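You operate a simulated robot arm through the tools that you are given. There is no shell and no other tool. Be economical: measure what you need, move in short steps, check, and stop when the job is done.

You are at the controls of a simulated robot arm. One attempt, no reset.

Task
Take the tumbler mould that says "Type 30" from the decorating table and put it on the bucket stand. Fetch the sponge dabber and stand it on top of the buffing block. Put two of the stiff pats from the decorating table on the mixing table. Put the measuring jug on the decorating table away on the draining board. Put the slip pot in the floor of the sink. Fetch the glazed mug and set it on the shelf under the green table. Put one of the bud vases from the drip rack on the white plaster board. Stack the tub with an amber lid that says "kaolin" from the glazing bench on top of the tub with an amber lid labelled "whiting". Take the decal card labelled "wave" from the decorating table and put it on the plaster bat. Take the glazed cup and put it on the beige clay tile on the finishing bench. Put one of the shelf pegs from the finishing bench on top of the blue pot. The order is free. Set down upright: tumbler mould, sponge dabber, measuring jug, glazed mug, glazed cup.

It is judged by the outcome, as a careful person would: the job done as asked, and still so three seconds after it is handed in. It fails if anything else is knocked over, pushed out of place, dropped, spilled or broken. Lids that push on must go on centred and level and be pressed home; caps that screw on are set level and turned clockwise until they are tight.

Robot
A 7-joint arm with a fingered hand on a trunk, on a base that drives. Base frame: it is fixed to the floor where the robot stands at the start and does not move with it; the origin is under the middle of the robot, x ahead of it, y to its left, z up. Units: cm, rad, N and s.
With the tool pointing down near the work surface it reaches from about 18 to 96 cm from the robot's upright axis, wherever it stands. Its first joint turns from -2.007 to 2.007 rad. Places, roughly: blue pot (16x16x14 cm) [50, 60, 90]; bucket stand [-140, -90, 40]; bud vase (6x6x15 cm) [-240, -70, 100]; buffing block (5x8x4 cm) [60, 260, 90]; clay tile (11x8x2 cm) [50, 200, 90]; decal card [50, 125, 75]; draining board (40x24 cm) [-150, 426, 88]; floor of the sink (16x24 cm) [-214, 436, 64]; glazed cup (8x8x9 cm) [60, 150, 90]; glazed mug (13x9x10 cm) [-300, 140, 90]; measuring jug [25, 100, 75]; mixing table [-380, 170, 90]; plaster bat (20x16x5 cm) [-10, 280, 80]; plaster board (15x15x2 cm) [40, 80, 80]; shelf peg (4x4x14 cm) [50, 260, 100]; shelf under the green table [-360, 100, 20]; slip pot [-200, 175, 100]; sponge dabber (4x4x6 cm) [30, 30, 80]; stiff pat [50, 25, 75]; tub with an amber lid [-225, -75, 100]; tumbler mould [50, 25, 75]. Payload 5 kg.
Tool frame: the origin (TCP) lies between the finger pads and is the grasp point; the fingertips stand 3.2 cm ahead of it; z points along the fingers, y is the line along which they close. The gripper opens to 16 cm. The gripper's body begins 8.9 cm behind the TCP. The gripper is a hand of 4 fingers: y runs from the thumb to the fingers, the wrist lies at [0, 0, -26.7] in the tool frame.
Orientation is that of the tool frame in the base frame, as a unit quaternion [x, y, z, w]. With the fingers straight down and closing along the base's y, the tool's x points along the base's -x, its y along +y and its z along -z.

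Tools
- The arm moves only by the tool apply_moves. Its argument "commands" is a list of rows, each an object (a shift or turn left out is 0) with "slide": the shift along the tool's x, y, z in units of 100 mm (1.0 is 100 mm), a list of three; "angular": the turn, a rotation vector about the tool's x, y, z in units of 120 degrees (1.0 is 120 degrees), a list of three. In form: [{"slide": [tx, ty, tz], "angular": [wx, wy, wz]}, ...]. A call has 1 to 20 rows; each row is the pose to reach, as a shift and turn from the pose commanded when the call began, along the tool's axes at that moment. A call with a number of a shift or a turn outside -1 to 1 is refused whole. Each row takes 0.2 s and may step no farther than 5 cm and 0.15 rad from the row before; otherwise, the whole call is refused. Where a pose cannot be reached the arm comes as near as it can. A force on the tool above 40 N (or 10 N above the force at the start of the call, whichever is more), or a blocked arm, ends the call early, and 0.2 s more pass. In this call time passes only in rows, and 0.2 s behind the last. It gives the time, the measured TCP pose, the force on the tool (base axes), the opening and the grip force at its end, in the units of the frame above (readings bear some noise), with the torque about the TCP (base axes, N m) and any sound that the robot's microphone picked up.
- Cameras (640 x 400 px; columns grow to the right, rows downward): "scene" is now at [-0.82, 22.54, 195.52]; the picture's right is [0.40, -0.92, 0.00], its down [-0.86, -0.37, -0.36] and it looks along [0.33, 0.14, -0.93] (base axes); focal length 285 px, centre (320, 200). "wrist" rides on the gripper at [8, -0.4, -11.4] in the tool frame; the picture's right is [0.05, 1.00, 0.00], its down [-0.82, 0.04, -0.58] and it looks along [-0.58, 0.03, 0.82] (tool axes); focal length 265 px, centre (320, 200). There is no depth. A picture from a camera that has moved, and an enlarged one, comes with that camera's place and axes in the base frame and with its lens.
- camera(camera): a new picture of that camera. No time passes.
- move_column(by): slides the trunk up (or, below 0, down) by that many cm; the arm and the scene camera ride with it, the base frame stays. It gives what a move gives, with no picture.
- drive_base(legs): drives the robot by 1 to 6 legs, each [ahead, turn to the left] in cm and rad, along the robot's own axes; the way and the turn of a leg run together, so that a leg with both is an arc; at most 150 cm and 3.142 rad a leg. The arm and the cameras ride along, it lands a little off, and it stops where it bumps. It gives what a move gives.
- curl_fingers(finger1, finger2, finger3, thumb_bend): sets how far each is bent, from 0 (flat) to 1 (curled in); at 0.3 the hand is open as for a grip, at 0.7 the pads meet at the TCP. One left out holds its place. A second passes; each finger stops where it meets its share of the squeeze, and holds until it gets a number again. It is the only way to open and close the hand. It gives what a move gives, with no picture; readings hold the bend of each and the force on the fingers (four entries, about 0 where the hand has none), thumb and palm.
- pan_tilt(pan, tilt): turns the head with the scene camera to pan (to the left, within 2.705 rad either way) and tilt (down, from -0.506 to 1.204), counted from straight ahead of the robot. It gives what a move gives.
- enlarge(camera, box): a new picture of the part [left, top, right, bottom] of that camera's present view, enlarged. No time passes.
- hand_in(): hands the job in; it is judged then, once.

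Work in short steps. Places have to be worked out from the pictures, the camera data and where the tool is seen: move nearer, look again, correct. Check each grasp and each placing, and mend what went wrong. You have 567 turns and 360 pictures in all, those below and enlarged ones among them. Open the gripper and draw the arm clear of the work before you hand the job in, unless the task says otherwise; then end with one line.

The tools are called as a command line: name --argument value ..., lists and objects as JSON in quotes. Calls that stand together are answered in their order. apply_moves: Moves the arm, as the interface text tells. Its arguments: {"type":"object","properties":{"commands":{"type":"array","items":{"type":"object","properties":{"slide":{"type":"array","items":{"type":"number"}},"angular":{"type":"array","items":{"type":"number"}}}}}},"required":["commands"]} The other tools are called the same way: move_column (by) slides the trunk up or down; curl_fingers (finger1, finger2, finger3, thumb_bend) moves the fingers one by one; drive_base (legs) drives the base; pan_tilt (pan, tilt) turns the head that bears the scene camera; camera (camera) takes a picture; enlarge (camera, box) takes an enlarged picture of a part of a camera's view; hand_in () hands the job in.

At the start:

```text
time: 0.0
position: [30.92, 55.88, 119.48]
tool_rot: [0.0, 1.0, 0.0, 0.0]
ft_force: [-0.9, 0.2, 0.1]
wrist_torque: [-0.03, -0.02, -0.03]
gripper_width: 15.99
grip_force: 0.0
shape: jaw
bend: [0.3, 0.3, 0.3, 0.3]
finger forces: [0.0, 0.0, 0.1, 0.0, 0.0, 0.1]
trunk travel left (down, up): [-82.5, 16.5]
robot x, y, heading: [0.17, 0.17, 0.001]
head pan, tilt: [0.407, 1.201]
```

scene: 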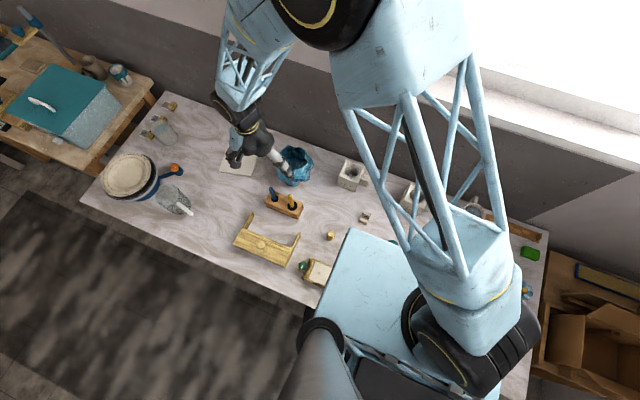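
wrist: 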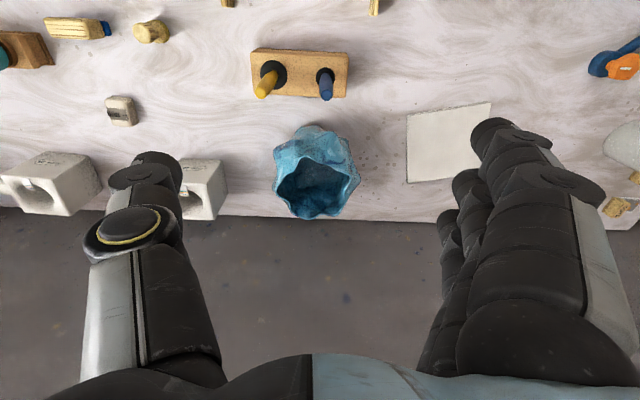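

I start by surveying: the head straight ahead at a moderate tilt, to map the decorating table.

pan_tilt --pan 0.9 --tilt 0.8

camera --camera "scene"

pan_tilt --pan -0.7 --tilt 0.9

camera --camera "scene"

pan_tilt --pan 2.6 --tilt 0.5

camera --camera "scene"

pan_tilt --pan -2.6 --tilt 0.5

camera --camera "scene"

pan_tilt --pan 1.8 --tilt 0.4

camera --camera "scene"

```text
time: 0.9
position: [30.99, 55.88, 119.62]
tool_rot: [-0.001, 1.0, 0.0, 0.0]
ft_force: [0.4, 0.2, 0.1]
wrist_torque: [0.02, 0.05, 0.03]
gripper_width: 15.98
grip_force: 0.1
shape: jaw
bend: [0.3, 0.3, 0.3, 0.3]
finger forces: [0.1, 0.0, 0.0, 0.1, 0.1, 0.1]
trunk travel left (down, up): [-82.5, 16.5]
robot x, y, heading: [-0.1, -0.09, -0.001]
head pan, tilt: [0.901, 0.799]
```

```text
357 pictures are left
camera scene: at [-0.93, 26.64, 198.29], right [0.78, -0.62, 0.0], down [-0.45, -0.56, -0.7], along [0.43, 0.55, -0.72], focal length 285 px, centre (320, 200)
```

scene: 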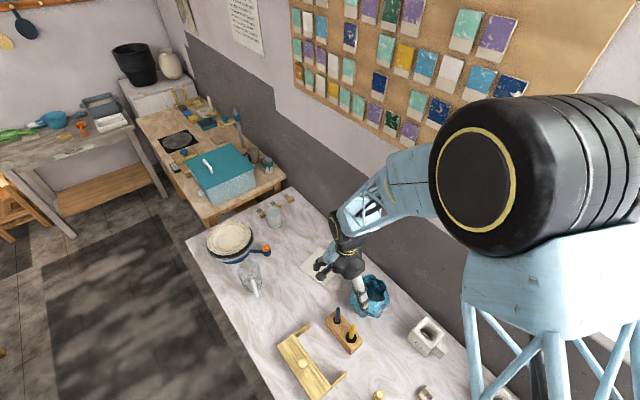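

```text
time: 2.6
position: [30.9, 55.75, 119.68]
tool_rot: [0.0, 1.0, -0.001, 0.0]
ft_force: [0.6, -0.1, -0.3]
wrist_torque: [0.0, 0.02, -0.03]
gripper_width: 16.0
grip_force: 0.1
shape: jaw
bend: [0.3, 0.3, 0.3, 0.3]
finger forces: [0.1, 0.0, 0.1, 0.1, 0.0, 0.1]
trunk travel left (down, up): [-82.5, 16.5]
robot x, y, heading: [-0.19, 0.42, -0.002]
head pan, tilt: [-0.7, 0.901]
```

```text
356 pictures are left
camera scene: at [-0.17, 15.46, 197.51], right [-0.64, -0.77, 0.0], down [-0.6, 0.5, -0.62], along [0.48, -0.4, -0.78], focal length 285 px, centre (320, 200)
```

scene: 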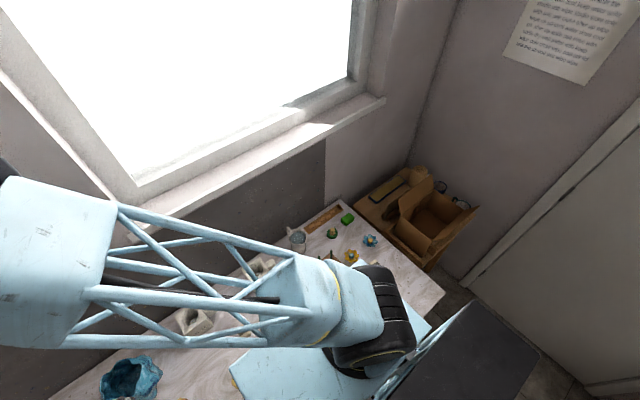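

```text
time: 5.4
position: [31.01, 55.8, 119.54]
tool_rot: [-0.001, 1.0, 0.0, 0.0]
ft_force: [-0.1, 0.1, -0.5]
wrist_torque: [-0.01, -0.01, 0.0]
gripper_width: 15.99
grip_force: 0.1
shape: jaw
bend: [0.3, 0.3, 0.3, 0.3]
finger forces: [0.0, 0.1, 0.1, 0.0, 0.1, 0.0]
trunk travel left (down, up): [-82.5, 16.5]
robot x, y, heading: [-0.07, -0.11, 0.0]
head pan, tilt: [2.601, 0.499]
```

```text
355 pictures are left
camera scene: at [-13.75, 25.01, 200.89], right [0.52, 0.86, 0.0], down [0.41, -0.25, -0.88], along [-0.75, 0.45, -0.48], focal length 285 px, centre (320, 200)
```

scene: 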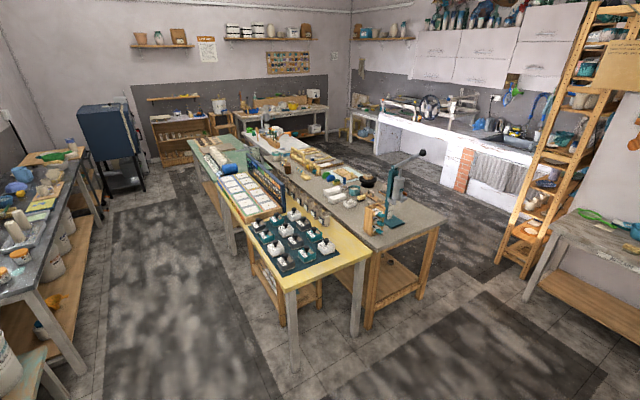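

```text
time: 9.5
position: [31.07, 55.87, 119.67]
tool_rot: [-0.001, 1.0, -0.001, 0.001]
ft_force: [0.6, -0.1, 0.2]
wrist_torque: [0.0, -0.03, 0.01]
gripper_width: 15.99
grip_force: 0.1
shape: jaw
bend: [0.3, 0.3, 0.3, 0.3]
finger forces: [0.1, 0.1, 0.1, 0.0, 0.0, 0.0]
trunk travel left (down, up): [-82.5, 16.5]
robot x, y, heading: [0.03, -0.34, -0.006]
head pan, tilt: [-2.601, 0.499]
```

```text
354 pictures are left
camera scene: at [-13.75, 15.63, 200.89], right [-0.52, 0.86, 0.0], down [0.41, 0.25, -0.88], along [-0.75, -0.45, -0.48], focal length 285 px, centre (320, 200)
```

scene: 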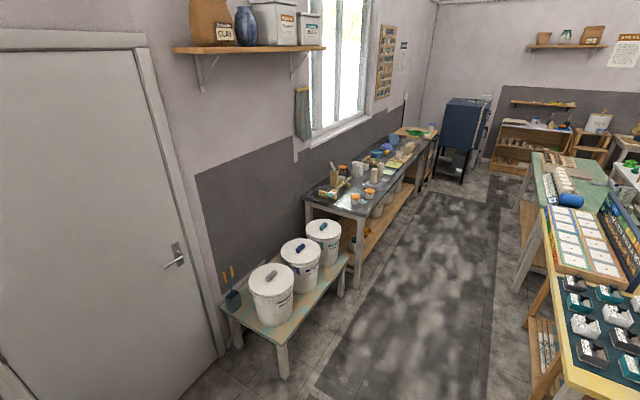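

```text
time: 13.0
position: [31.16, 55.84, 119.64]
tool_rot: [0.0, 1.0, 0.0, 0.001]
ft_force: [0.4, 0.2, 0.7]
wrist_torque: [0.01, 0.02, -0.01]
gripper_width: 15.98
grip_force: 0.2
shape: jaw
bend: [0.3, 0.3, 0.3, 0.3]
finger forces: [0.0, 0.1, 0.1, 0.0, 0.1, 0.1]
trunk travel left (down, up): [-82.5, 16.5]
robot x, y, heading: [0.28, -0.26, 0.003]
head pan, tilt: [1.799, 0.4]
```

```text
353 pictures are left
camera scene: at [-8.05, 29.34, 201.8], right [0.97, 0.23, 0.0], down [0.09, -0.38, -0.92], along [-0.21, 0.9, -0.39], focal length 285 px, centre (320, 200)
```

scene: 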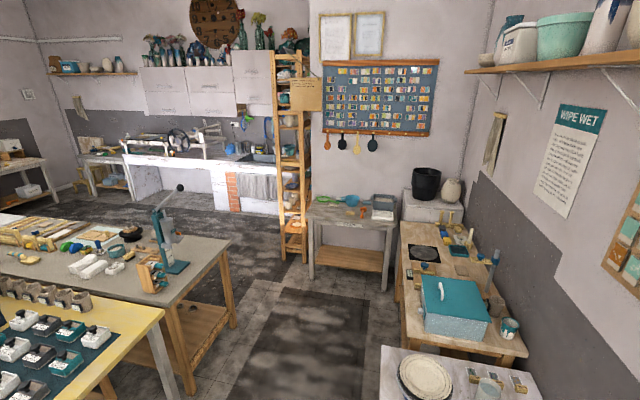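

Room layout is clear. Now I look at the decorating table in detail.

pan_tilt --pan 0.6 --tilt 1.1

enlarge --camera "scene" --box '[60, 60, 380, 260]'

enlarge --camera "scene" --box '[220, 140, 540, 340]'

enlarge --camera "wrist" --box '[0, 0, 640, 240]'

camera --camera "scene"

```text
time: 14.4
position: [30.99, 55.89, 119.59]
tool_rot: [0.0, 1.0, 0.0, 0.0]
ft_force: [-0.2, -0.5, 1.0]
wrist_torque: [0.02, 0.03, 0.0]
gripper_width: 16.0
grip_force: 0.0
shape: jaw
bend: [0.3, 0.3, 0.3, 0.3]
finger forces: [0.0, 0.0, 0.0, 0.0, 0.0, 0.0]
trunk travel left (down, up): [-82.5, 16.5]
robot x, y, heading: [0.22, -0.0, -0.001]
head pan, tilt: [0.6, 1.1]
```

```text
2.00 times, centred on (220, 160) of scene
camera zoom: at [-0.74, 23.89, 196.12], right [0.57, -0.82, 0.0], down [-0.73, -0.5, -0.45], along [0.37, 0.26, -0.89], focal length 570 px, centre (520, 280)
```

zoom: 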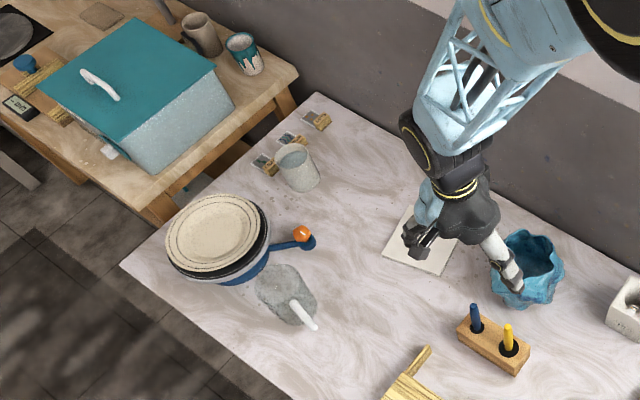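

```text
2.00 times, centred on (380, 240) of scene
camera zoom: at [-0.74, 23.89, 196.12], right [0.57, -0.82, 0.0], down [-0.73, -0.5, -0.45], along [0.37, 0.26, -0.89], focal length 570 px, centre (200, 120)
```

zoom: 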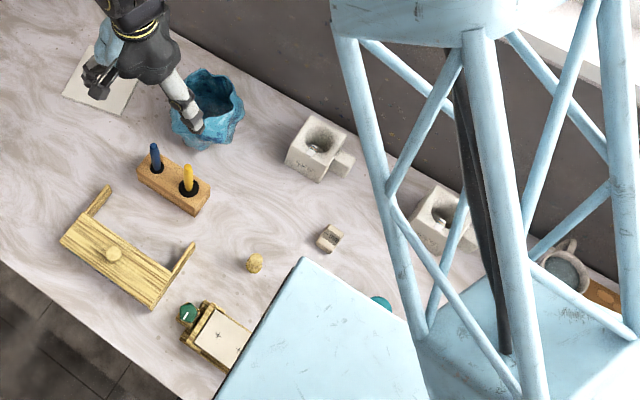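

```text
1.00 times, centred on (320, 120) of wrist
camera zoom: at [23.1, 55.45, 131.02], right [-0.05, 1.0, 0.0], down [0.82, 0.04, 0.58], along [0.58, 0.03, -0.82], focal length 265 px, centre (320, 280)
```

zoom: 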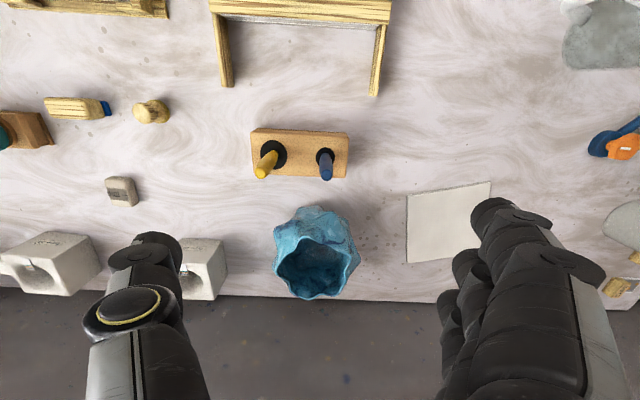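

```text
349 pictures are left
camera scene: at [-0.74, 23.89, 196.12], right [0.57, -0.82, 0.0], down [-0.73, -0.5, -0.45], along [0.37, 0.26, -0.89], focal length 285 px, centre (320, 200)
```

scene: 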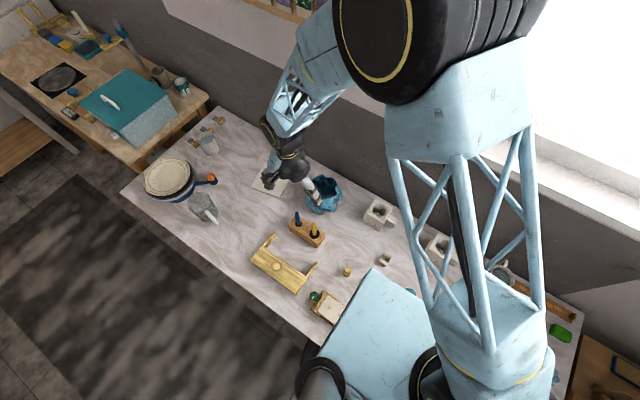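

I look at the robot's own body to learn its footprint and clearance from the table.

pan_tilt --pan -0.3 --tilt 1.204

camera --camera "scene"

pan_tilt --pan -1.6 --tilt 1.204

camera --camera "scene"

pan_tilt --pan -2.6 --tilt 1.204

camera --camera "scene"

pan_tilt --pan 1.7 --tilt 1.204

camera --camera "scene"

```text
time: 15.6
position: [31.1, 55.82, 119.62]
tool_rot: [0.0, 1.0, 0.0, 0.001]
ft_force: [-0.2, -0.3, 0.7]
wrist_torque: [0.0, -0.01, -0.02]
gripper_width: 16.03
grip_force: 0.0
shape: jaw
bend: [0.3, 0.3, 0.3, 0.3]
finger forces: [0.1, 0.0, 0.0, 0.0, 0.0, 0.0]
trunk travel left (down, up): [-82.5, 16.5]
robot x, y, heading: [-0.24, -0.07, 0.0]
head pan, tilt: [-0.3, 1.201]
```

```text
348 pictures are left
camera scene: at [-0.61, 18.67, 195.52], right [-0.3, -0.96, 0.0], down [-0.89, 0.27, -0.36], along [0.35, -0.11, -0.93], focal length 285 px, centre (320, 200)
```

scene: 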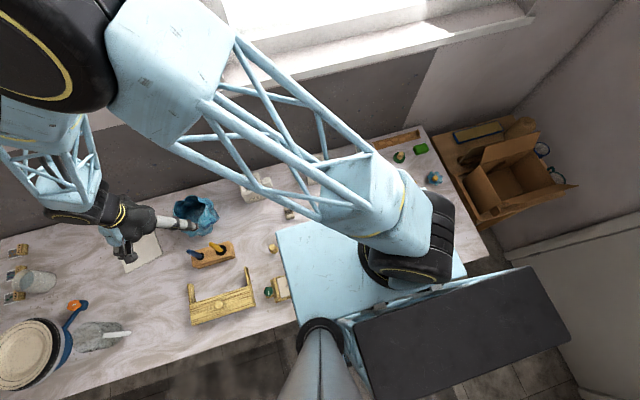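

```text
time: 17.1
position: [30.9, 55.92, 119.62]
tool_rot: [0.0, 1.0, 0.0, 0.0]
ft_force: [-0.3, 0.4, -0.3]
wrist_torque: [0.0, 0.0, -0.02]
gripper_width: 16.0
grip_force: 0.1
shape: jaw
bend: [0.3, 0.3, 0.3, 0.3]
finger forces: [0.0, 0.0, 0.0, 0.0, 0.0, 0.1]
trunk travel left (down, up): [-82.5, 16.5]
robot x, y, heading: [-0.02, 0.16, -0.002]
head pan, tilt: [-1.6, 1.201]
```

```text
347 pictures are left
camera scene: at [-6.11, 14.72, 195.53], right [-1.0, 0.03, 0.0], down [0.03, 0.93, -0.36], along [-0.01, -0.36, -0.93], focal length 285 px, centre (320, 200)
```

scene: 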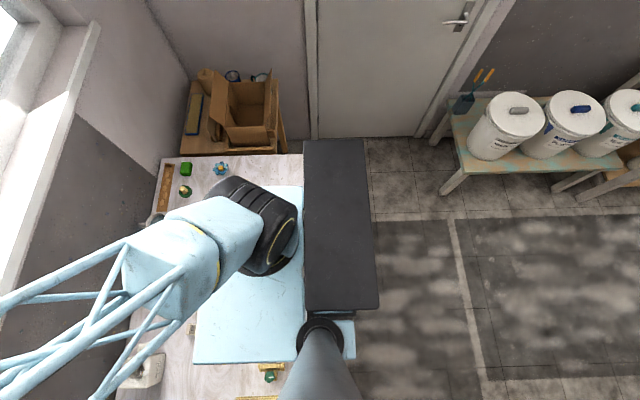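

```text
time: 18.3
position: [31.01, 55.95, 119.62]
tool_rot: [0.0, 1.0, 0.0, 0.0]
ft_force: [0.0, 1.0, -0.7]
wrist_torque: [-0.02, 0.01, 0.0]
gripper_width: 15.97
grip_force: 0.1
shape: jaw
bend: [0.3, 0.3, 0.3, 0.3]
finger forces: [0.0, 0.1, 0.1, 0.0, 0.0, 0.0]
trunk travel left (down, up): [-82.5, 16.5]
robot x, y, heading: [0.29, -0.27, -0.0]
head pan, tilt: [-2.601, 1.201]
```

```text
346 pictures are left
camera scene: at [-10.74, 17.43, 195.53], right [-0.52, 0.86, 0.0], down [0.8, 0.48, -0.36], along [-0.31, -0.19, -0.93], focal length 285 px, centre (320, 200)
```

scene: 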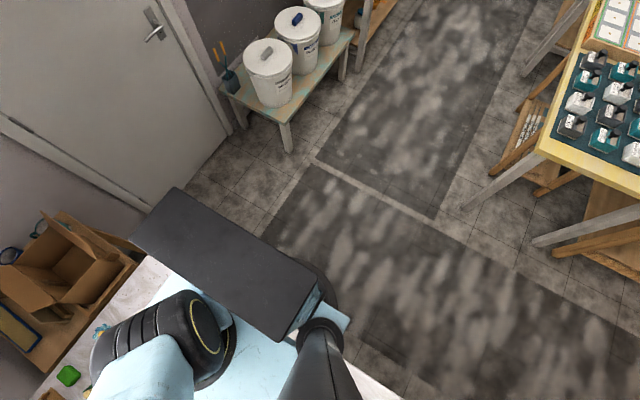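

```text
time: 21.8
position: [30.95, 55.87, 119.57]
tool_rot: [0.0, 1.0, 0.0, 0.0]
ft_force: [-0.2, -0.6, -0.3]
wrist_torque: [-0.01, -0.02, 0.03]
gripper_width: 15.99
grip_force: 0.1
shape: jaw
bend: [0.3, 0.3, 0.3, 0.3]
finger forces: [0.1, 0.1, 0.0, 0.0, 0.1, 0.1]
trunk travel left (down, up): [-82.5, 16.5]
robot x, y, heading: [-0.12, 0.01, -0.0]
head pan, tilt: [1.7, 1.201]
```

```text
345 pictures are left
camera scene: at [-6.67, 25.86, 195.52], right [0.99, 0.13, 0.0], down [0.12, -0.92, -0.36], along [-0.05, 0.36, -0.93], focal length 285 px, centre (320, 200)
```

scene: 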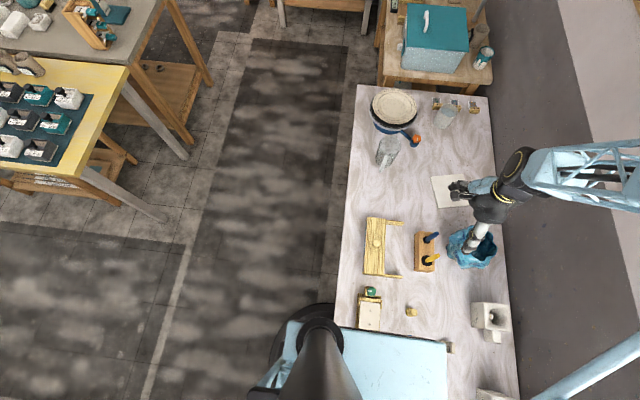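

The arm's axis is at the origin and the table spans x≈-2..65. First job: the dabber (yellow knob near [27,30]). I move above it.

apply_moves --commands '[{"slide": [0.1, -0.33, 0.2]}, {"slide": [0.2, -0.66, 0.4]}, {"slide": [0.3, -1, 0.6]}]'

apply_moves --commands '[{"slide": [0.1, -0.33, 0.2]}, {"slide": [0.1, -0.66, 0.4]}, {"slide": [0.1, -1, 0.6]}]'

apply_moves --commands '[{"slide": [0, -0.3, 0.2]}, {"slide": [0, -0.6, 0.4]}]'

camera --camera "wrist"

```text
time: 22.6
position: [28.11, 46.1, 113.56]
tool_rot: [-0.001, 1.0, 0.001, 0.001]
ft_force: [-0.2, 0.3, 0.0]
wrist_torque: [0.04, -0.04, 0.02]
gripper_width: 15.99
grip_force: 0.1
shape: jaw
bend: [0.3, 0.3, 0.3, 0.3]
finger forces: [0.0, 0.1, 0.0, 0.0, 0.1, 0.0]
trunk travel left (down, up): [-82.5, 16.5]
robot x, y, heading: [0.12, 0.13, -0.001]
head pan, tilt: [1.7, 1.201]
```

```text
time: 23.4
position: [27.07, 35.92, 107.56]
tool_rot: [0.0, 1.0, -0.001, 0.0]
ft_force: [0.6, 1.0, 0.0]
wrist_torque: [0.01, 0.03, -0.04]
gripper_width: 16.02
grip_force: 0.0
shape: jaw
bend: [0.3, 0.3, 0.3, 0.3]
finger forces: [0.1, 0.1, 0.1, 0.1, 0.0, 0.0]
trunk travel left (down, up): [-82.5, 16.5]
robot x, y, heading: [0.02, -0.2, -0.002]
head pan, tilt: [1.7, 1.201]
```

```text
time: 24.0
position: [27.23, 29.93, 103.75]
tool_rot: [0.0, 1.0, 0.0, 0.0]
ft_force: [0.0, -0.9, -0.5]
wrist_torque: [0.02, 0.02, 0.01]
gripper_width: 15.97
grip_force: 0.1
shape: jaw
bend: [0.3, 0.3, 0.3, 0.3]
finger forces: [0.0, 0.0, 0.0, 0.0, 0.0, 0.0]
trunk travel left (down, up): [-82.5, 16.5]
robot x, y, heading: [-0.41, 0.14, 0.001]
head pan, tilt: [1.7, 1.201]
```

```text
344 pictures are left
camera wrist: at [19.27, 29.46, 115.13], right [-0.05, 1.0, 0.0], down [0.82, 0.04, 0.58], along [0.58, 0.03, -0.82], focal length 265 px, centre (320, 200)
```

wrist: 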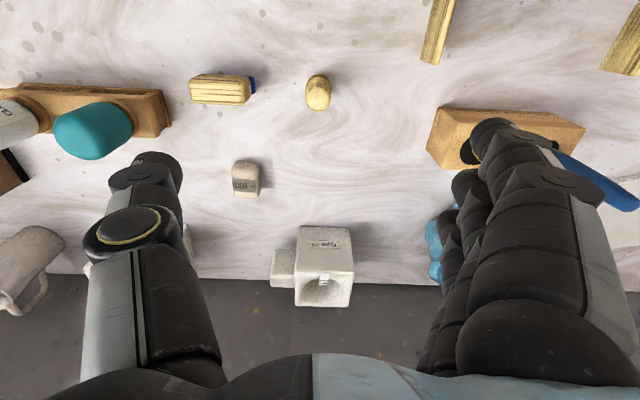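

enlarge --camera "wrist" --box '[160, 50, 360, 320]'

pan_tilt --pan 1.2 --tilt 1.15

enlarge --camera "scene" --box '[240, 160, 560, 400]'

```text
1.48 times, centred on (260, 185) of wrist
camera zoom: at [19.27, 29.46, 115.13], right [-0.05, 1.0, 0.0], down [0.82, 0.04, 0.58], along [0.58, 0.03, -0.82], focal length 393 px, centre (409, 222)
```

zoom: 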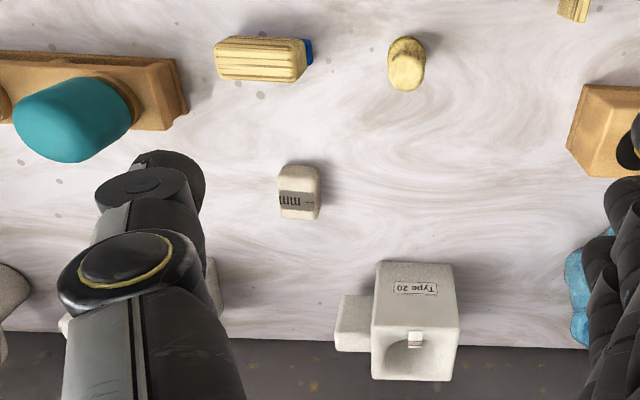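

```text
time: 24.9
position: [27.16, 29.93, 103.64]
tool_rot: [0.0, 1.0, 0.0, 0.0]
ft_force: [-0.4, 0.1, 0.3]
wrist_torque: [0.0, -0.02, -0.03]
gripper_width: 15.99
grip_force: 0.0
shape: jaw
bend: [0.3, 0.3, 0.3, 0.3]
finger forces: [0.0, 0.0, 0.1, 0.1, 0.0, 0.1]
trunk travel left (down, up): [-82.5, 16.5]
robot x, y, heading: [-0.17, 0.29, 0.0]
head pan, tilt: [1.201, 1.15]
```

```text
1.67 times, centred on (400, 280) of scene
camera zoom: at [-3.81, 25.87, 195.81], right [0.93, -0.36, 0.0], down [-0.33, -0.85, -0.41], along [0.15, 0.38, -0.91], focal length 475 px, centre (187, 67)
```

zoom: 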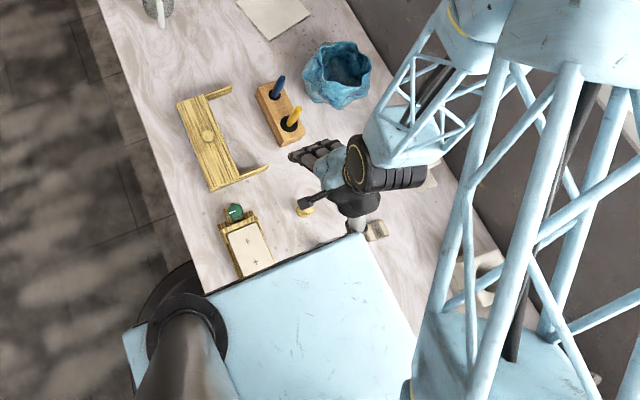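

The yellow knob fits the dabber (≈4x4x6) at about (26.7, 29.9). I half-close the hand and descend.

curl_fingers --finger1 0.48 --finger2 0.48 --finger3 0.48 --thumb_bend 0.48

apply_moves --commands '[{"slide": [0.05, 0, 0.4]}, {"slide": [0.05, 0, 0.8]}, {"slide": [0.05, 0, 1.0]}]'

camera --camera "wrist"

```text
time: 25.9
position: [27.2, 29.9, 103.69]
tool_rot: [0.0, 1.0, 0.0, 0.0]
ft_force: [0.1, -0.2, -0.7]
wrist_torque: [0.0, -0.02, 0.0]
gripper_width: 10.0
grip_force: 0.1
shape: fingers
bend: [0.48, 0.48, 0.48, 0.48]
finger forces: [0.0, 0.0, 0.1, 0.0, 0.1, 0.0]
trunk travel left (down, up): [-82.5, 16.5]
robot x, y, heading: [-0.04, -0.16, -0.003]
head pan, tilt: [1.201, 1.15]
```

```text
time: 26.7
position: [26.59, 29.79, 93.67]
tool_rot: [0.0, 1.0, 0.0, 0.0]
ft_force: [0.1, -0.1, 0.5]
wrist_torque: [-0.03, 0.01, 0.03]
gripper_width: 9.98
grip_force: 0.1
shape: fingers
bend: [0.48, 0.48, 0.48, 0.48]
finger forces: [0.1, 0.0, 0.0, 0.1, 0.0, 0.0]
trunk travel left (down, up): [-82.5, 16.5]
robot x, y, heading: [0.22, 0.23, -0.004]
head pan, tilt: [1.201, 1.15]
```

```text
341 pictures are left
camera wrist: at [18.7, 29.48, 105.12], right [-0.05, 1.0, 0.0], down [0.82, 0.04, 0.58], along [0.58, 0.03, -0.82], focal length 265 px, centre (320, 200)
```

wrist: 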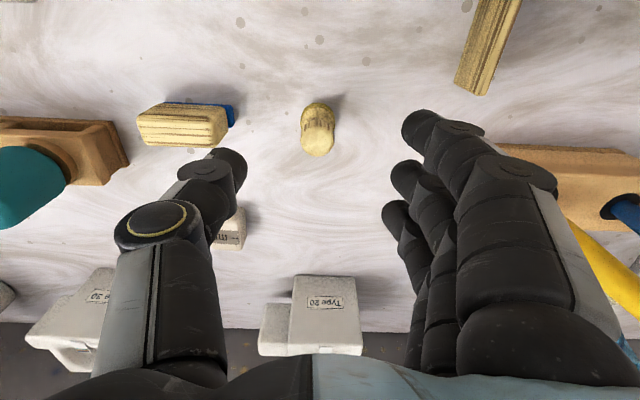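

Triangulating gives the dabber centre at x≈26.8, z≈83.4. I descend the remaining 9.5 cm and grip.

apply_moves --commands '[{"slide": [-0.02, 0, 0.4]}, {"slide": [-0.02, 0, 0.7]}, {"slide": [-0.02, 0, 0.85]}, {"slide": [-0.02, 0, 0.95]}]'

curl_fingers --finger1 0.7 --finger2 0.7 --finger3 0.7 --thumb_bend 0.7

camera --camera "wrist"

```text
time: 27.7
position: [26.67, 29.86, 84.12]
tool_rot: [0.0, 1.0, 0.0, 0.0]
ft_force: [-0.6, -0.4, 0.7]
wrist_torque: [0.0, -0.01, 0.01]
gripper_width: 10.02
grip_force: 0.0
shape: fingers
bend: [0.48, 0.48, 0.48, 0.48]
finger forces: [0.0, 0.1, 0.0, 0.0, 0.0, 0.1]
trunk travel left (down, up): [-82.5, 16.5]
robot x, y, heading: [0.23, 0.04, -0.001]
head pan, tilt: [1.201, 1.15]
```

```text
time: 28.7
position: [26.81, 29.99, 84.08]
tool_rot: [0.0, 1.0, 0.001, 0.0]
ft_force: [-0.4, -0.1, -0.3]
wrist_torque: [0.02, 0.03, -0.01]
gripper_width: 3.03
grip_force: 8.7
shape: fingers
bend: [0.7, 0.62, 0.7, 0.67]
finger forces: [0.0, 8.5, 0.1, 0.0, 8.5, 0.0]
trunk travel left (down, up): [-82.5, 16.5]
robot x, y, heading: [-0.14, 0.15, 0.002]
head pan, tilt: [1.201, 1.15]
```

```text
340 pictures are left
camera wrist: at [18.82, 29.55, 95.53], right [-0.05, 1.0, 0.0], down [0.82, 0.04, 0.58], along [0.58, 0.03, -0.82], focal length 265 px, centre (320, 200)
```

wrist: 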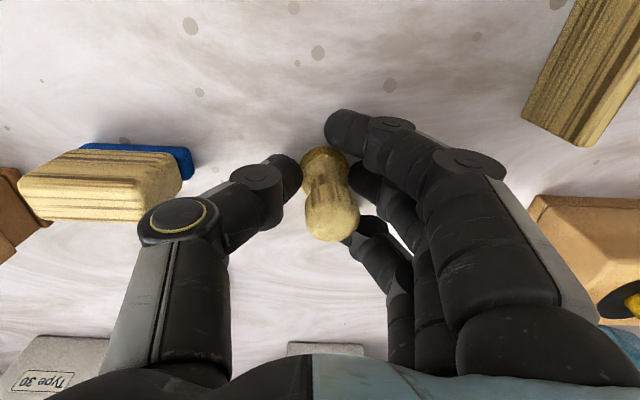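

Gripped between thumb and finger 2. Lift and check.

apply_moves --commands '[{"slide": [0, 0, -0.3]}, {"slide": [0, 0, -0.7]}, {"slide": [0, 0, -1]}]'

apply_moves --commands '[{"slide": [0, 0, -0.4]}, {"slide": [0, 0, -0.7]}, {"slide": [0, 0, -1]}]'

camera --camera "wrist"

```text
time: 29.5
position: [26.64, 29.63, 93.84]
tool_rot: [0.0, 1.0, 0.0, 0.0]
ft_force: [-0.4, -1.3, -0.1]
wrist_torque: [-0.04, -0.02, 0.0]
gripper_width: 3.02
grip_force: 8.5
shape: fingers
bend: [0.7, 0.62, 0.7, 0.67]
finger forces: [0.0, 8.5, 0.1, 0.0, 8.4, 0.0]
trunk travel left (down, up): [-82.5, 16.5]
robot x, y, heading: [0.02, -0.37, 0.003]
head pan, tilt: [1.201, 1.15]
```

```text
time: 30.3
position: [26.73, 29.63, 104.14]
tool_rot: [-0.001, 1.0, 0.0, 0.0]
ft_force: [0.5, 0.4, -0.6]
wrist_torque: [0.05, -0.01, 0.05]
gripper_width: 3.02
grip_force: 8.3
shape: fingers
bend: [0.7, 0.62, 0.7, 0.67]
finger forces: [0.0, 8.4, 0.1, 0.0, 8.4, 0.0]
trunk travel left (down, up): [-82.5, 16.5]
robot x, y, heading: [-0.13, -0.01, 0.001]
head pan, tilt: [1.201, 1.15]
```

```text
339 pictures are left
camera wrist: at [18.74, 29.07, 115.5], right [-0.05, 1.0, 0.0], down [0.82, 0.04, 0.58], along [0.58, 0.03, -0.82], focal length 265 px, centre (320, 200)
```

wrist: 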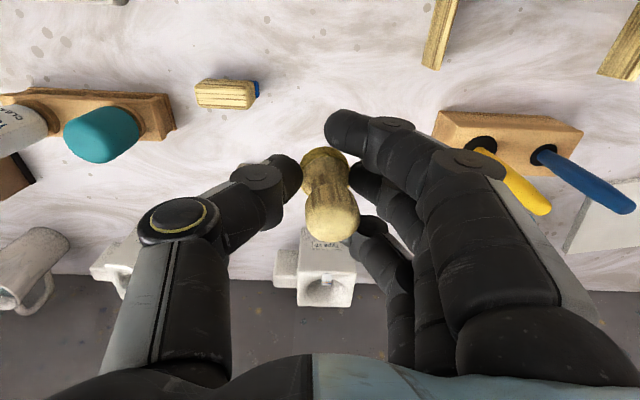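

Held firmly. I back off, turn left, drive along the aisle to about y=240, and turn to face the finishing bench.

drive_base --legs '[[-45, 0], [0, 1.571], [120, 0], [115, 0], [0, -1.571]]'

pan_tilt --pan 0.2 --tilt 0.75

camera --camera "scene"

camera --camera "wrist"

```text
time: 51.9
position: [-11.87, 260.99, 104.01]
tool_rot: [0.038, 0.999, 0.0, 0.0]
ft_force: [0.2, -0.4, 0.3]
wrist_torque: [-0.01, 0.0, 0.01]
gripper_width: 2.97
grip_force: 7.9
shape: fingers
bend: [0.7, 0.62, 0.7, 0.68]
finger forces: [0.0, 8.0, 0.1, 0.0, 7.9, 0.0]
trunk travel left (down, up): [-82.5, 16.5]
robot x, y, heading: [-41.07, 233.55, -0.073]
head pan, tilt: [1.201, 1.15]
```

```text
time: 53.2
position: [-11.98, 261.1, 103.94]
tool_rot: [0.038, 0.999, 0.0, 0.0]
ft_force: [0.5, -0.3, 0.3]
wrist_torque: [0.02, 0.0, -0.05]
gripper_width: 2.98
grip_force: 8.0
shape: fingers
bend: [0.7, 0.62, 0.7, 0.68]
finger forces: [0.1, 8.0, 0.1, 0.0, 8.1, 0.1]
trunk travel left (down, up): [-82.5, 16.5]
robot x, y, heading: [-41.15, 233.57, -0.073]
head pan, tilt: [0.201, 0.75]
```

```text
338 pictures are left
camera scene: at [-37.0, 255.37, 198.69], right [0.13, -0.99, 0.0], down [-0.68, -0.09, -0.73], along [0.73, 0.09, -0.68], focal length 285 px, centre (320, 200)
```

scene: 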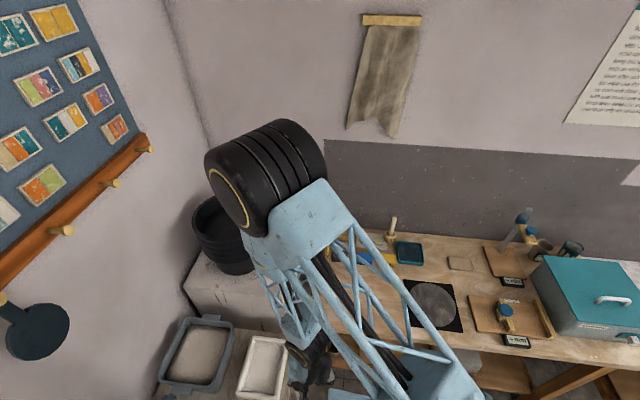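

```text
337 pictures are left
camera wrist: at [-19.86, 261.36, 115.43], right [0.02, 1.0, 0.0], down [0.82, -0.02, 0.58], along [0.58, -0.01, -0.82], focal length 265 px, centre (320, 200)
```

wrist: 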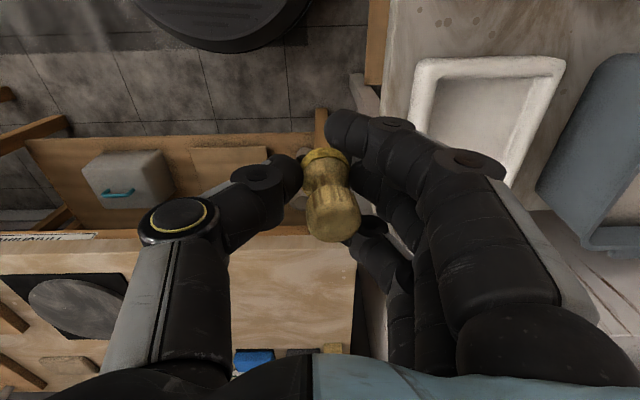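

The bench end lies ahead. I straighten the heading, drive forward and look from a clearer angle.

drive_base --legs '[[0, 0.073], [38, 0]]'

pan_tilt --pan -0.1 --tilt 1.1

camera --camera "scene"

camera --camera "wrist"

```text
time: 55.5
position: [12.16, 262.93, 104.15]
tool_rot: [0.004, 1.0, -0.001, 0.002]
ft_force: [-1.9, 0.8, 0.6]
wrist_torque: [-0.03, -0.07, -0.01]
gripper_width: 2.96
grip_force: 8.3
shape: fingers
bend: [0.7, 0.62, 0.7, 0.68]
finger forces: [0.1, 8.1, 0.0, 0.1, 8.0, 0.1]
trunk travel left (down, up): [-82.5, 16.5]
robot x, y, heading: [-14.87, 233.71, -0.004]
head pan, tilt: [0.201, 0.75]
stopped in leg 2: the robot was blocked; the commanded pose is now the measured one
```

```text
time: 56.4
position: [12.39, 262.93, 104.04]
tool_rot: [0.005, 1.0, 0.0, 0.001]
ft_force: [-0.1, 0.0, -0.5]
wrist_torque: [0.02, -0.04, 0.02]
gripper_width: 2.98
grip_force: 8.1
shape: fingers
bend: [0.7, 0.62, 0.7, 0.68]
finger forces: [0.0, 8.1, 0.0, 0.0, 7.9, 0.0]
trunk travel left (down, up): [-82.5, 16.5]
robot x, y, heading: [-15.01, 233.56, -0.008]
head pan, tilt: [-0.099, 1.1]
```

```text
336 pictures are left
camera scene: at [-14.33, 253.22, 196.13], right [-0.1, -0.99, 0.0], down [-0.89, 0.09, -0.46], along [0.45, -0.05, -0.89], focal length 285 px, centre (320, 200)
```

scene: 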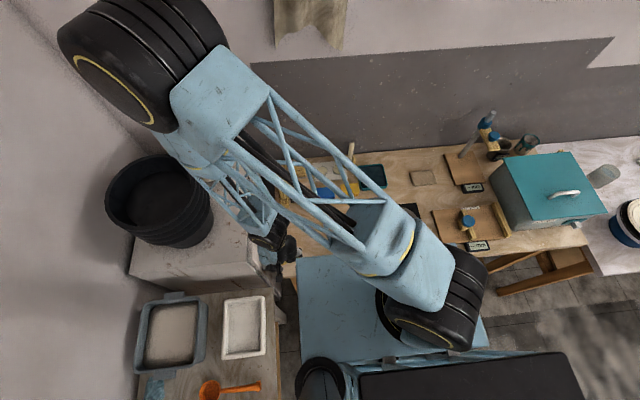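

```text
335 pictures are left
camera wrist: at [4.43, 262.62, 115.4], right [-0.04, 1.0, 0.0], down [0.81, 0.03, 0.58], along [0.58, 0.02, -0.82], focal length 265 px, centre (320, 200)
```

wrist: 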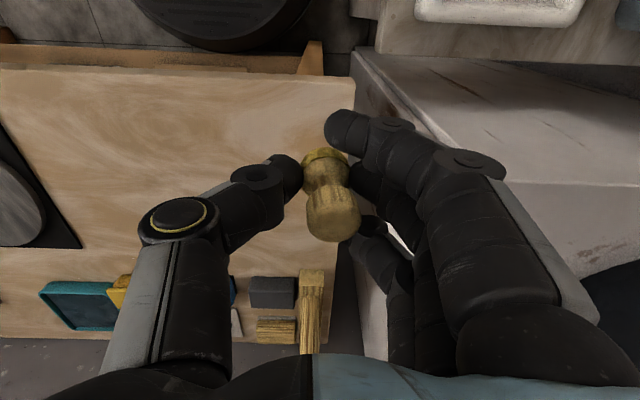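

Blocked at x≈-15 by the bench frame; reach still suffices. I move the hand over the bench end to see the block and pegs.

apply_moves --commands '[{"slide": [-0.4, -0.3, -0.2]}, {"slide": [-0.8, -0.6, -0.4]}, {"slide": [-1, -0.8, -0.6]}]'

apply_moves --commands '[{"slide": [-0.4, -0.2, 0]}, {"slide": [-0.8, -0.4, 0]}, {"slide": [-1, -0.4, 0]}]'

camera --camera "wrist"

pan_tilt --pan 0.2 --tilt 0.9

camera --camera "scene"

```text
refused: row 1 steps farther than a row can; nothing moved
```

```text
time: 57.2
position: [22.43, 258.9, 104.07]
tool_rot: [0.005, 1.0, 0.0, 0.001]
ft_force: [-0.4, 1.1, -0.2]
wrist_torque: [-0.04, -0.03, 0.01]
gripper_width: 2.98
grip_force: 8.0
shape: fingers
bend: [0.7, 0.62, 0.7, 0.68]
finger forces: [0.1, 8.0, 0.1, 0.0, 7.9, 0.0]
trunk travel left (down, up): [-82.5, 16.5]
robot x, y, heading: [-14.64, 233.33, -0.008]
head pan, tilt: [-0.099, 1.1]
```

```text
334 pictures are left
camera wrist: at [14.51, 258.54, 115.5], right [-0.04, 1.0, 0.0], down [0.81, 0.03, 0.58], along [0.58, 0.02, -0.82], focal length 265 px, centre (320, 200)
```

wrist: 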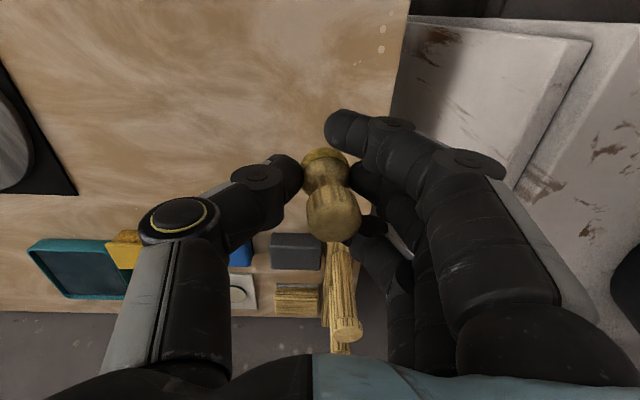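

```text
time: 58.0
position: [22.43, 258.94, 104.18]
tool_rot: [0.005, 1.0, 0.0, 0.001]
ft_force: [0.0, -0.4, 0.1]
wrist_torque: [0.0, -0.02, 0.04]
gripper_width: 2.97
grip_force: 8.5
shape: fingers
bend: [0.7, 0.62, 0.7, 0.68]
finger forces: [0.1, 8.0, 0.1, 0.1, 7.9, 0.1]
trunk travel left (down, up): [-82.5, 16.5]
robot x, y, heading: [-14.46, 233.72, -0.001]
head pan, tilt: [0.201, 0.901]
```

```text
333 pictures are left
camera scene: at [-13.11, 255.33, 197.5], right [0.19, -0.98, 0.0], down [-0.77, -0.15, -0.62], along [0.61, 0.12, -0.78], focal length 285 px, centre (320, 200)
```

scene: 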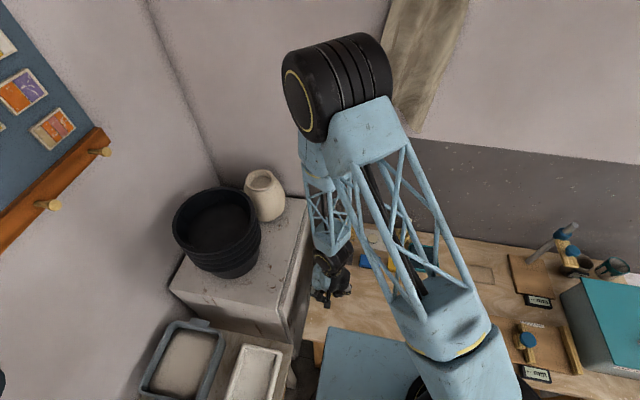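

move_column --by 15

apply_moves --commands '[{"slide": [-0.2, -0.4, 0]}, {"slide": [-0.4, -0.8, 0]}, {"slide": [-0.4, -1, 0]}]'

camera --camera "wrist"

enlarge --camera "wrist" --box '[220, 180, 420, 360]'

```text
time: 59.7
position: [22.46, 258.81, 119.08]
tool_rot: [0.006, 1.0, 0.0, 0.001]
ft_force: [0.0, 1.5, -0.5]
wrist_torque: [0.01, -0.01, 0.03]
gripper_width: 2.97
grip_force: 7.5
shape: fingers
bend: [0.7, 0.62, 0.7, 0.68]
finger forces: [0.0, 8.1, 0.0, 0.0, 7.9, 0.0]
trunk travel left (down, up): [-97.5, 1.5]
robot x, y, heading: [-14.95, 233.72, -0.006]
head pan, tilt: [0.201, 0.901]
```

```text
time: 60.5
position: [26.21, 248.67, 119.05]
tool_rot: [0.005, 1.0, -0.001, 0.001]
ft_force: [0.4, -0.2, -0.5]
wrist_torque: [0.01, -0.01, 0.01]
gripper_width: 2.98
grip_force: 8.1
shape: fingers
bend: [0.7, 0.62, 0.7, 0.68]
finger forces: [0.1, 8.1, 0.0, 0.1, 8.0, 0.0]
trunk travel left (down, up): [-97.5, 1.5]
robot x, y, heading: [-14.61, 233.93, -0.003]
head pan, tilt: [0.201, 0.901]
```

```text
332 pictures are left
camera wrist: at [18.31, 248.42, 130.53], right [-0.04, 1.0, 0.0], down [0.82, 0.03, 0.58], along [0.58, 0.02, -0.82], focal length 265 px, centre (320, 200)
```

wrist: 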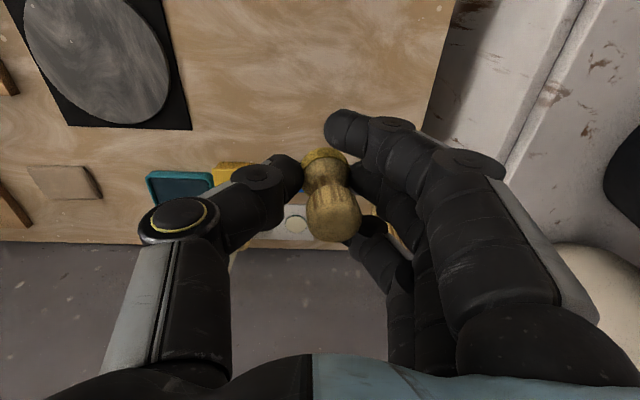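

```text
2.22 times, centred on (320, 270) of wrist
camera zoom: at [18.31, 248.42, 130.53], right [-0.04, 1.0, 0.0], down [0.82, 0.03, 0.58], along [0.58, 0.02, -0.82], focal length 590 px, centre (320, 44)
```

zoom: 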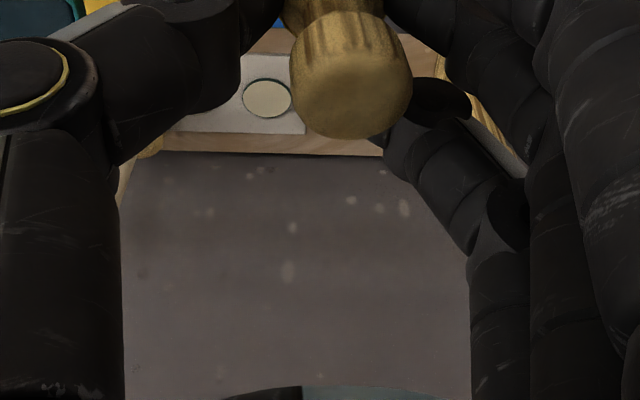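

The hand hides the items; I move farther toward the wall so they fall in the upper, open part of the picture.

apply_moves --commands '[{"slide": [-0.4, 0.1, 0]}, {"slide": [-0.8, 0.2, 0]}, {"slide": [-1, 0.2, 0]}]'

apply_moves --commands '[{"slide": [-0.4, 0.1, 0]}, {"slide": [-0.8, 0.2, 0]}, {"slide": [-1, 0.2, 0]}]'

apply_moves --commands '[{"slide": [-0.4, 0, 0]}]'

camera --camera "wrist"

```text
time: 61.3
position: [36.21, 250.63, 119.16]
tool_rot: [0.004, 1.0, 0.0, 0.0]
ft_force: [0.6, -0.1, 0.0]
wrist_torque: [-0.02, 0.04, 0.01]
gripper_width: 2.97
grip_force: 8.2
shape: fingers
bend: [0.7, 0.62, 0.7, 0.68]
finger forces: [0.1, 7.9, 0.2, 0.1, 8.0, 0.1]
trunk travel left (down, up): [-97.5, 1.5]
robot x, y, heading: [-14.51, 233.33, -0.005]
head pan, tilt: [0.201, 0.901]
```

```text
time: 62.1
position: [46.36, 252.48, 118.99]
tool_rot: [0.005, 1.0, -0.001, -0.001]
ft_force: [0.0, -0.2, 0.0]
wrist_torque: [-0.01, 0.02, -0.05]
gripper_width: 2.98
grip_force: 7.2
shape: fingers
bend: [0.7, 0.62, 0.7, 0.68]
finger forces: [0.1, 8.0, 0.1, 0.0, 7.8, 0.0]
trunk travel left (down, up): [-97.5, 1.5]
robot x, y, heading: [-14.97, 233.39, -0.003]
head pan, tilt: [0.201, 0.901]
```

```text
time: 62.5
position: [50.32, 252.62, 119.0]
tool_rot: [0.005, 1.0, 0.001, -0.001]
ft_force: [0.7, -0.8, -0.8]
wrist_torque: [0.03, 0.08, 0.06]
gripper_width: 2.98
grip_force: 7.8
shape: fingers
bend: [0.7, 0.62, 0.7, 0.68]
finger forces: [0.0, 8.0, 0.0, 0.0, 7.9, 0.0]
trunk travel left (down, up): [-97.5, 1.5]
robot x, y, heading: [-14.32, 233.57, -0.005]
head pan, tilt: [0.201, 0.901]
```

```text
330 pictures are left
camera wrist: at [42.57, 252.31, 130.42], right [-0.04, 1.0, 0.0], down [0.82, 0.03, 0.58], along [0.58, 0.02, -0.82], focal length 265 px, centre (320, 200)
```

wrist: 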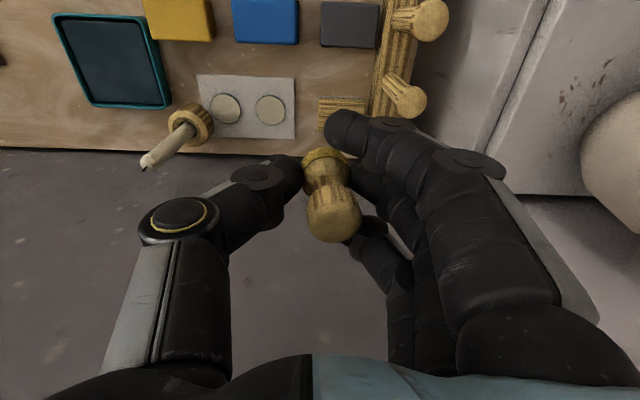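

apply_moves --commands '[{"slide": [-0.35, 0, 0]}, {"slide": [-0.7, 0.1, 0]}]'

enlarge --camera "wrist" --box '[180, 0, 440, 160]'

```text
time: 63.1
position: [57.27, 253.72, 119.11]
tool_rot: [0.005, 1.0, -0.001, 0.001]
ft_force: [-0.3, 0.4, 0.2]
wrist_torque: [-0.07, -0.03, -0.01]
gripper_width: 3.0
grip_force: 7.4
shape: fingers
bend: [0.7, 0.62, 0.7, 0.68]
finger forces: [0.0, 8.0, 0.0, 0.1, 7.9, 0.0]
trunk travel left (down, up): [-97.5, 1.5]
robot x, y, heading: [-15.22, 233.92, -0.006]
head pan, tilt: [0.201, 0.901]
```

```text
2.46 times, centred on (310, 80) of wrist
camera zoom: at [49.27, 253.45, 130.49], right [-0.04, 1.0, 0.0], down [0.82, 0.03, 0.58], along [0.58, 0.02, -0.82], focal length 653 px, centre (345, 495)
```

zoom: 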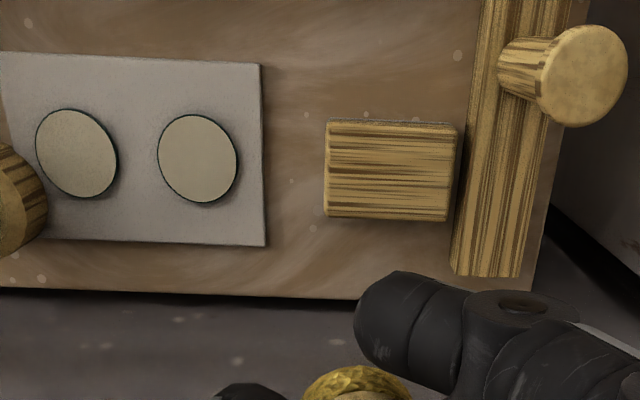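

The striped wooden block (≈5x8) at about (56,256.5) matches the buffing block. I lower the column to triangulate its height better.

move_column --by -13

enlarge --camera "wrist" --box '[180, 0, 440, 160]'

```text
time: 64.7
position: [57.15, 253.67, 105.99]
tool_rot: [0.005, 1.0, 0.001, 0.0]
ft_force: [0.7, -0.4, 0.5]
wrist_torque: [-0.01, 0.01, -0.02]
gripper_width: 2.95
grip_force: 7.4
shape: fingers
bend: [0.7, 0.62, 0.7, 0.68]
finger forces: [0.0, 8.0, 0.0, 0.0, 7.8, 0.0]
trunk travel left (down, up): [-84.5, 14.5]
robot x, y, heading: [-14.65, 233.86, -0.004]
head pan, tilt: [0.201, 0.901]
```

```text
2.46 times, centred on (310, 80) of wrist
camera zoom: at [49.29, 253.34, 117.5], right [-0.04, 1.0, 0.0], down [0.81, 0.03, 0.58], along [0.58, 0.02, -0.82], focal length 653 px, centre (345, 495)
```

zoom: 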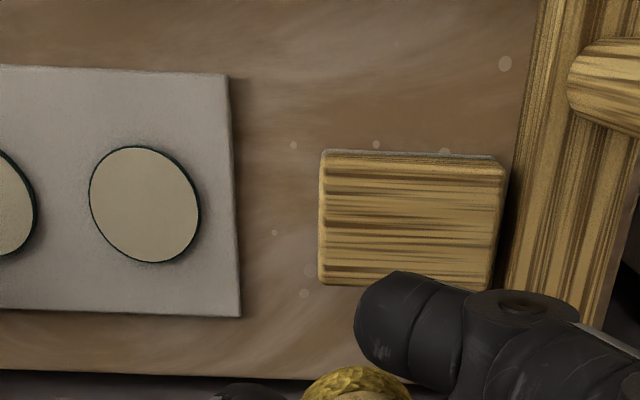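

Block top is near z≈90, centre ≈(55.4,256.3). To stay clear of the upright peg I yaw the hand 35° so the fingers go to the wall side, and come down part way.

apply_moves --commands '[{"slide": [0.04, 0.05, 0], "angular": [0, 0, 0.058]}, {"slide": [0.1, 0.1, 0], "angular": [0, 0, 0.116]}, {"slide": [0.16, 0.16, 0.0], "angular": [0, 0, 0.174]}, {"slide": [0.205, 0.22, 0.2], "angular": [0, 0, 0.232]}, {"slide": [0.205, 0.22, 0.5], "angular": [0, 0, 0.29]}]'

camera --camera "wrist"

```text
time: 65.9
position: [55.37, 255.83, 100.92]
tool_rot: [0.304, 0.953, 0.001, 0.001]
ft_force: [1.1, 0.7, -1.6]
wrist_torque: [0.01, -0.01, -0.05]
gripper_width: 2.99
grip_force: 7.8
shape: fingers
bend: [0.7, 0.62, 0.7, 0.68]
finger forces: [0.0, 7.8, 0.1, 0.0, 7.9, 0.0]
trunk travel left (down, up): [-84.5, 14.5]
robot x, y, heading: [-14.49, 233.7, -0.005]
head pan, tilt: [0.201, 0.901]
```

```text
327 pictures are left
camera wrist: at [48.64, 260.29, 112.45], right [0.54, 0.84, 0.0], down [0.69, -0.44, 0.58], along [0.49, -0.31, -0.82], focal length 265 px, centre (320, 200)
```

wrist: 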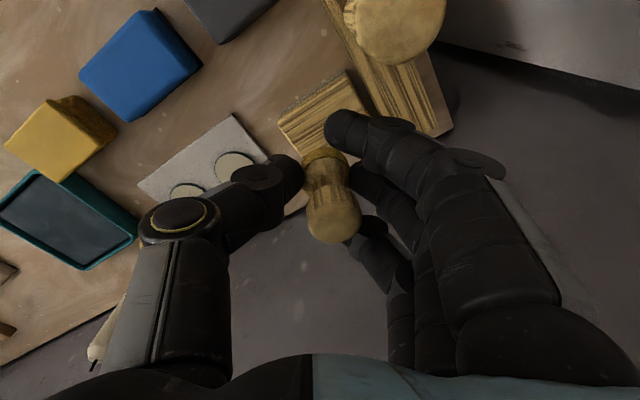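

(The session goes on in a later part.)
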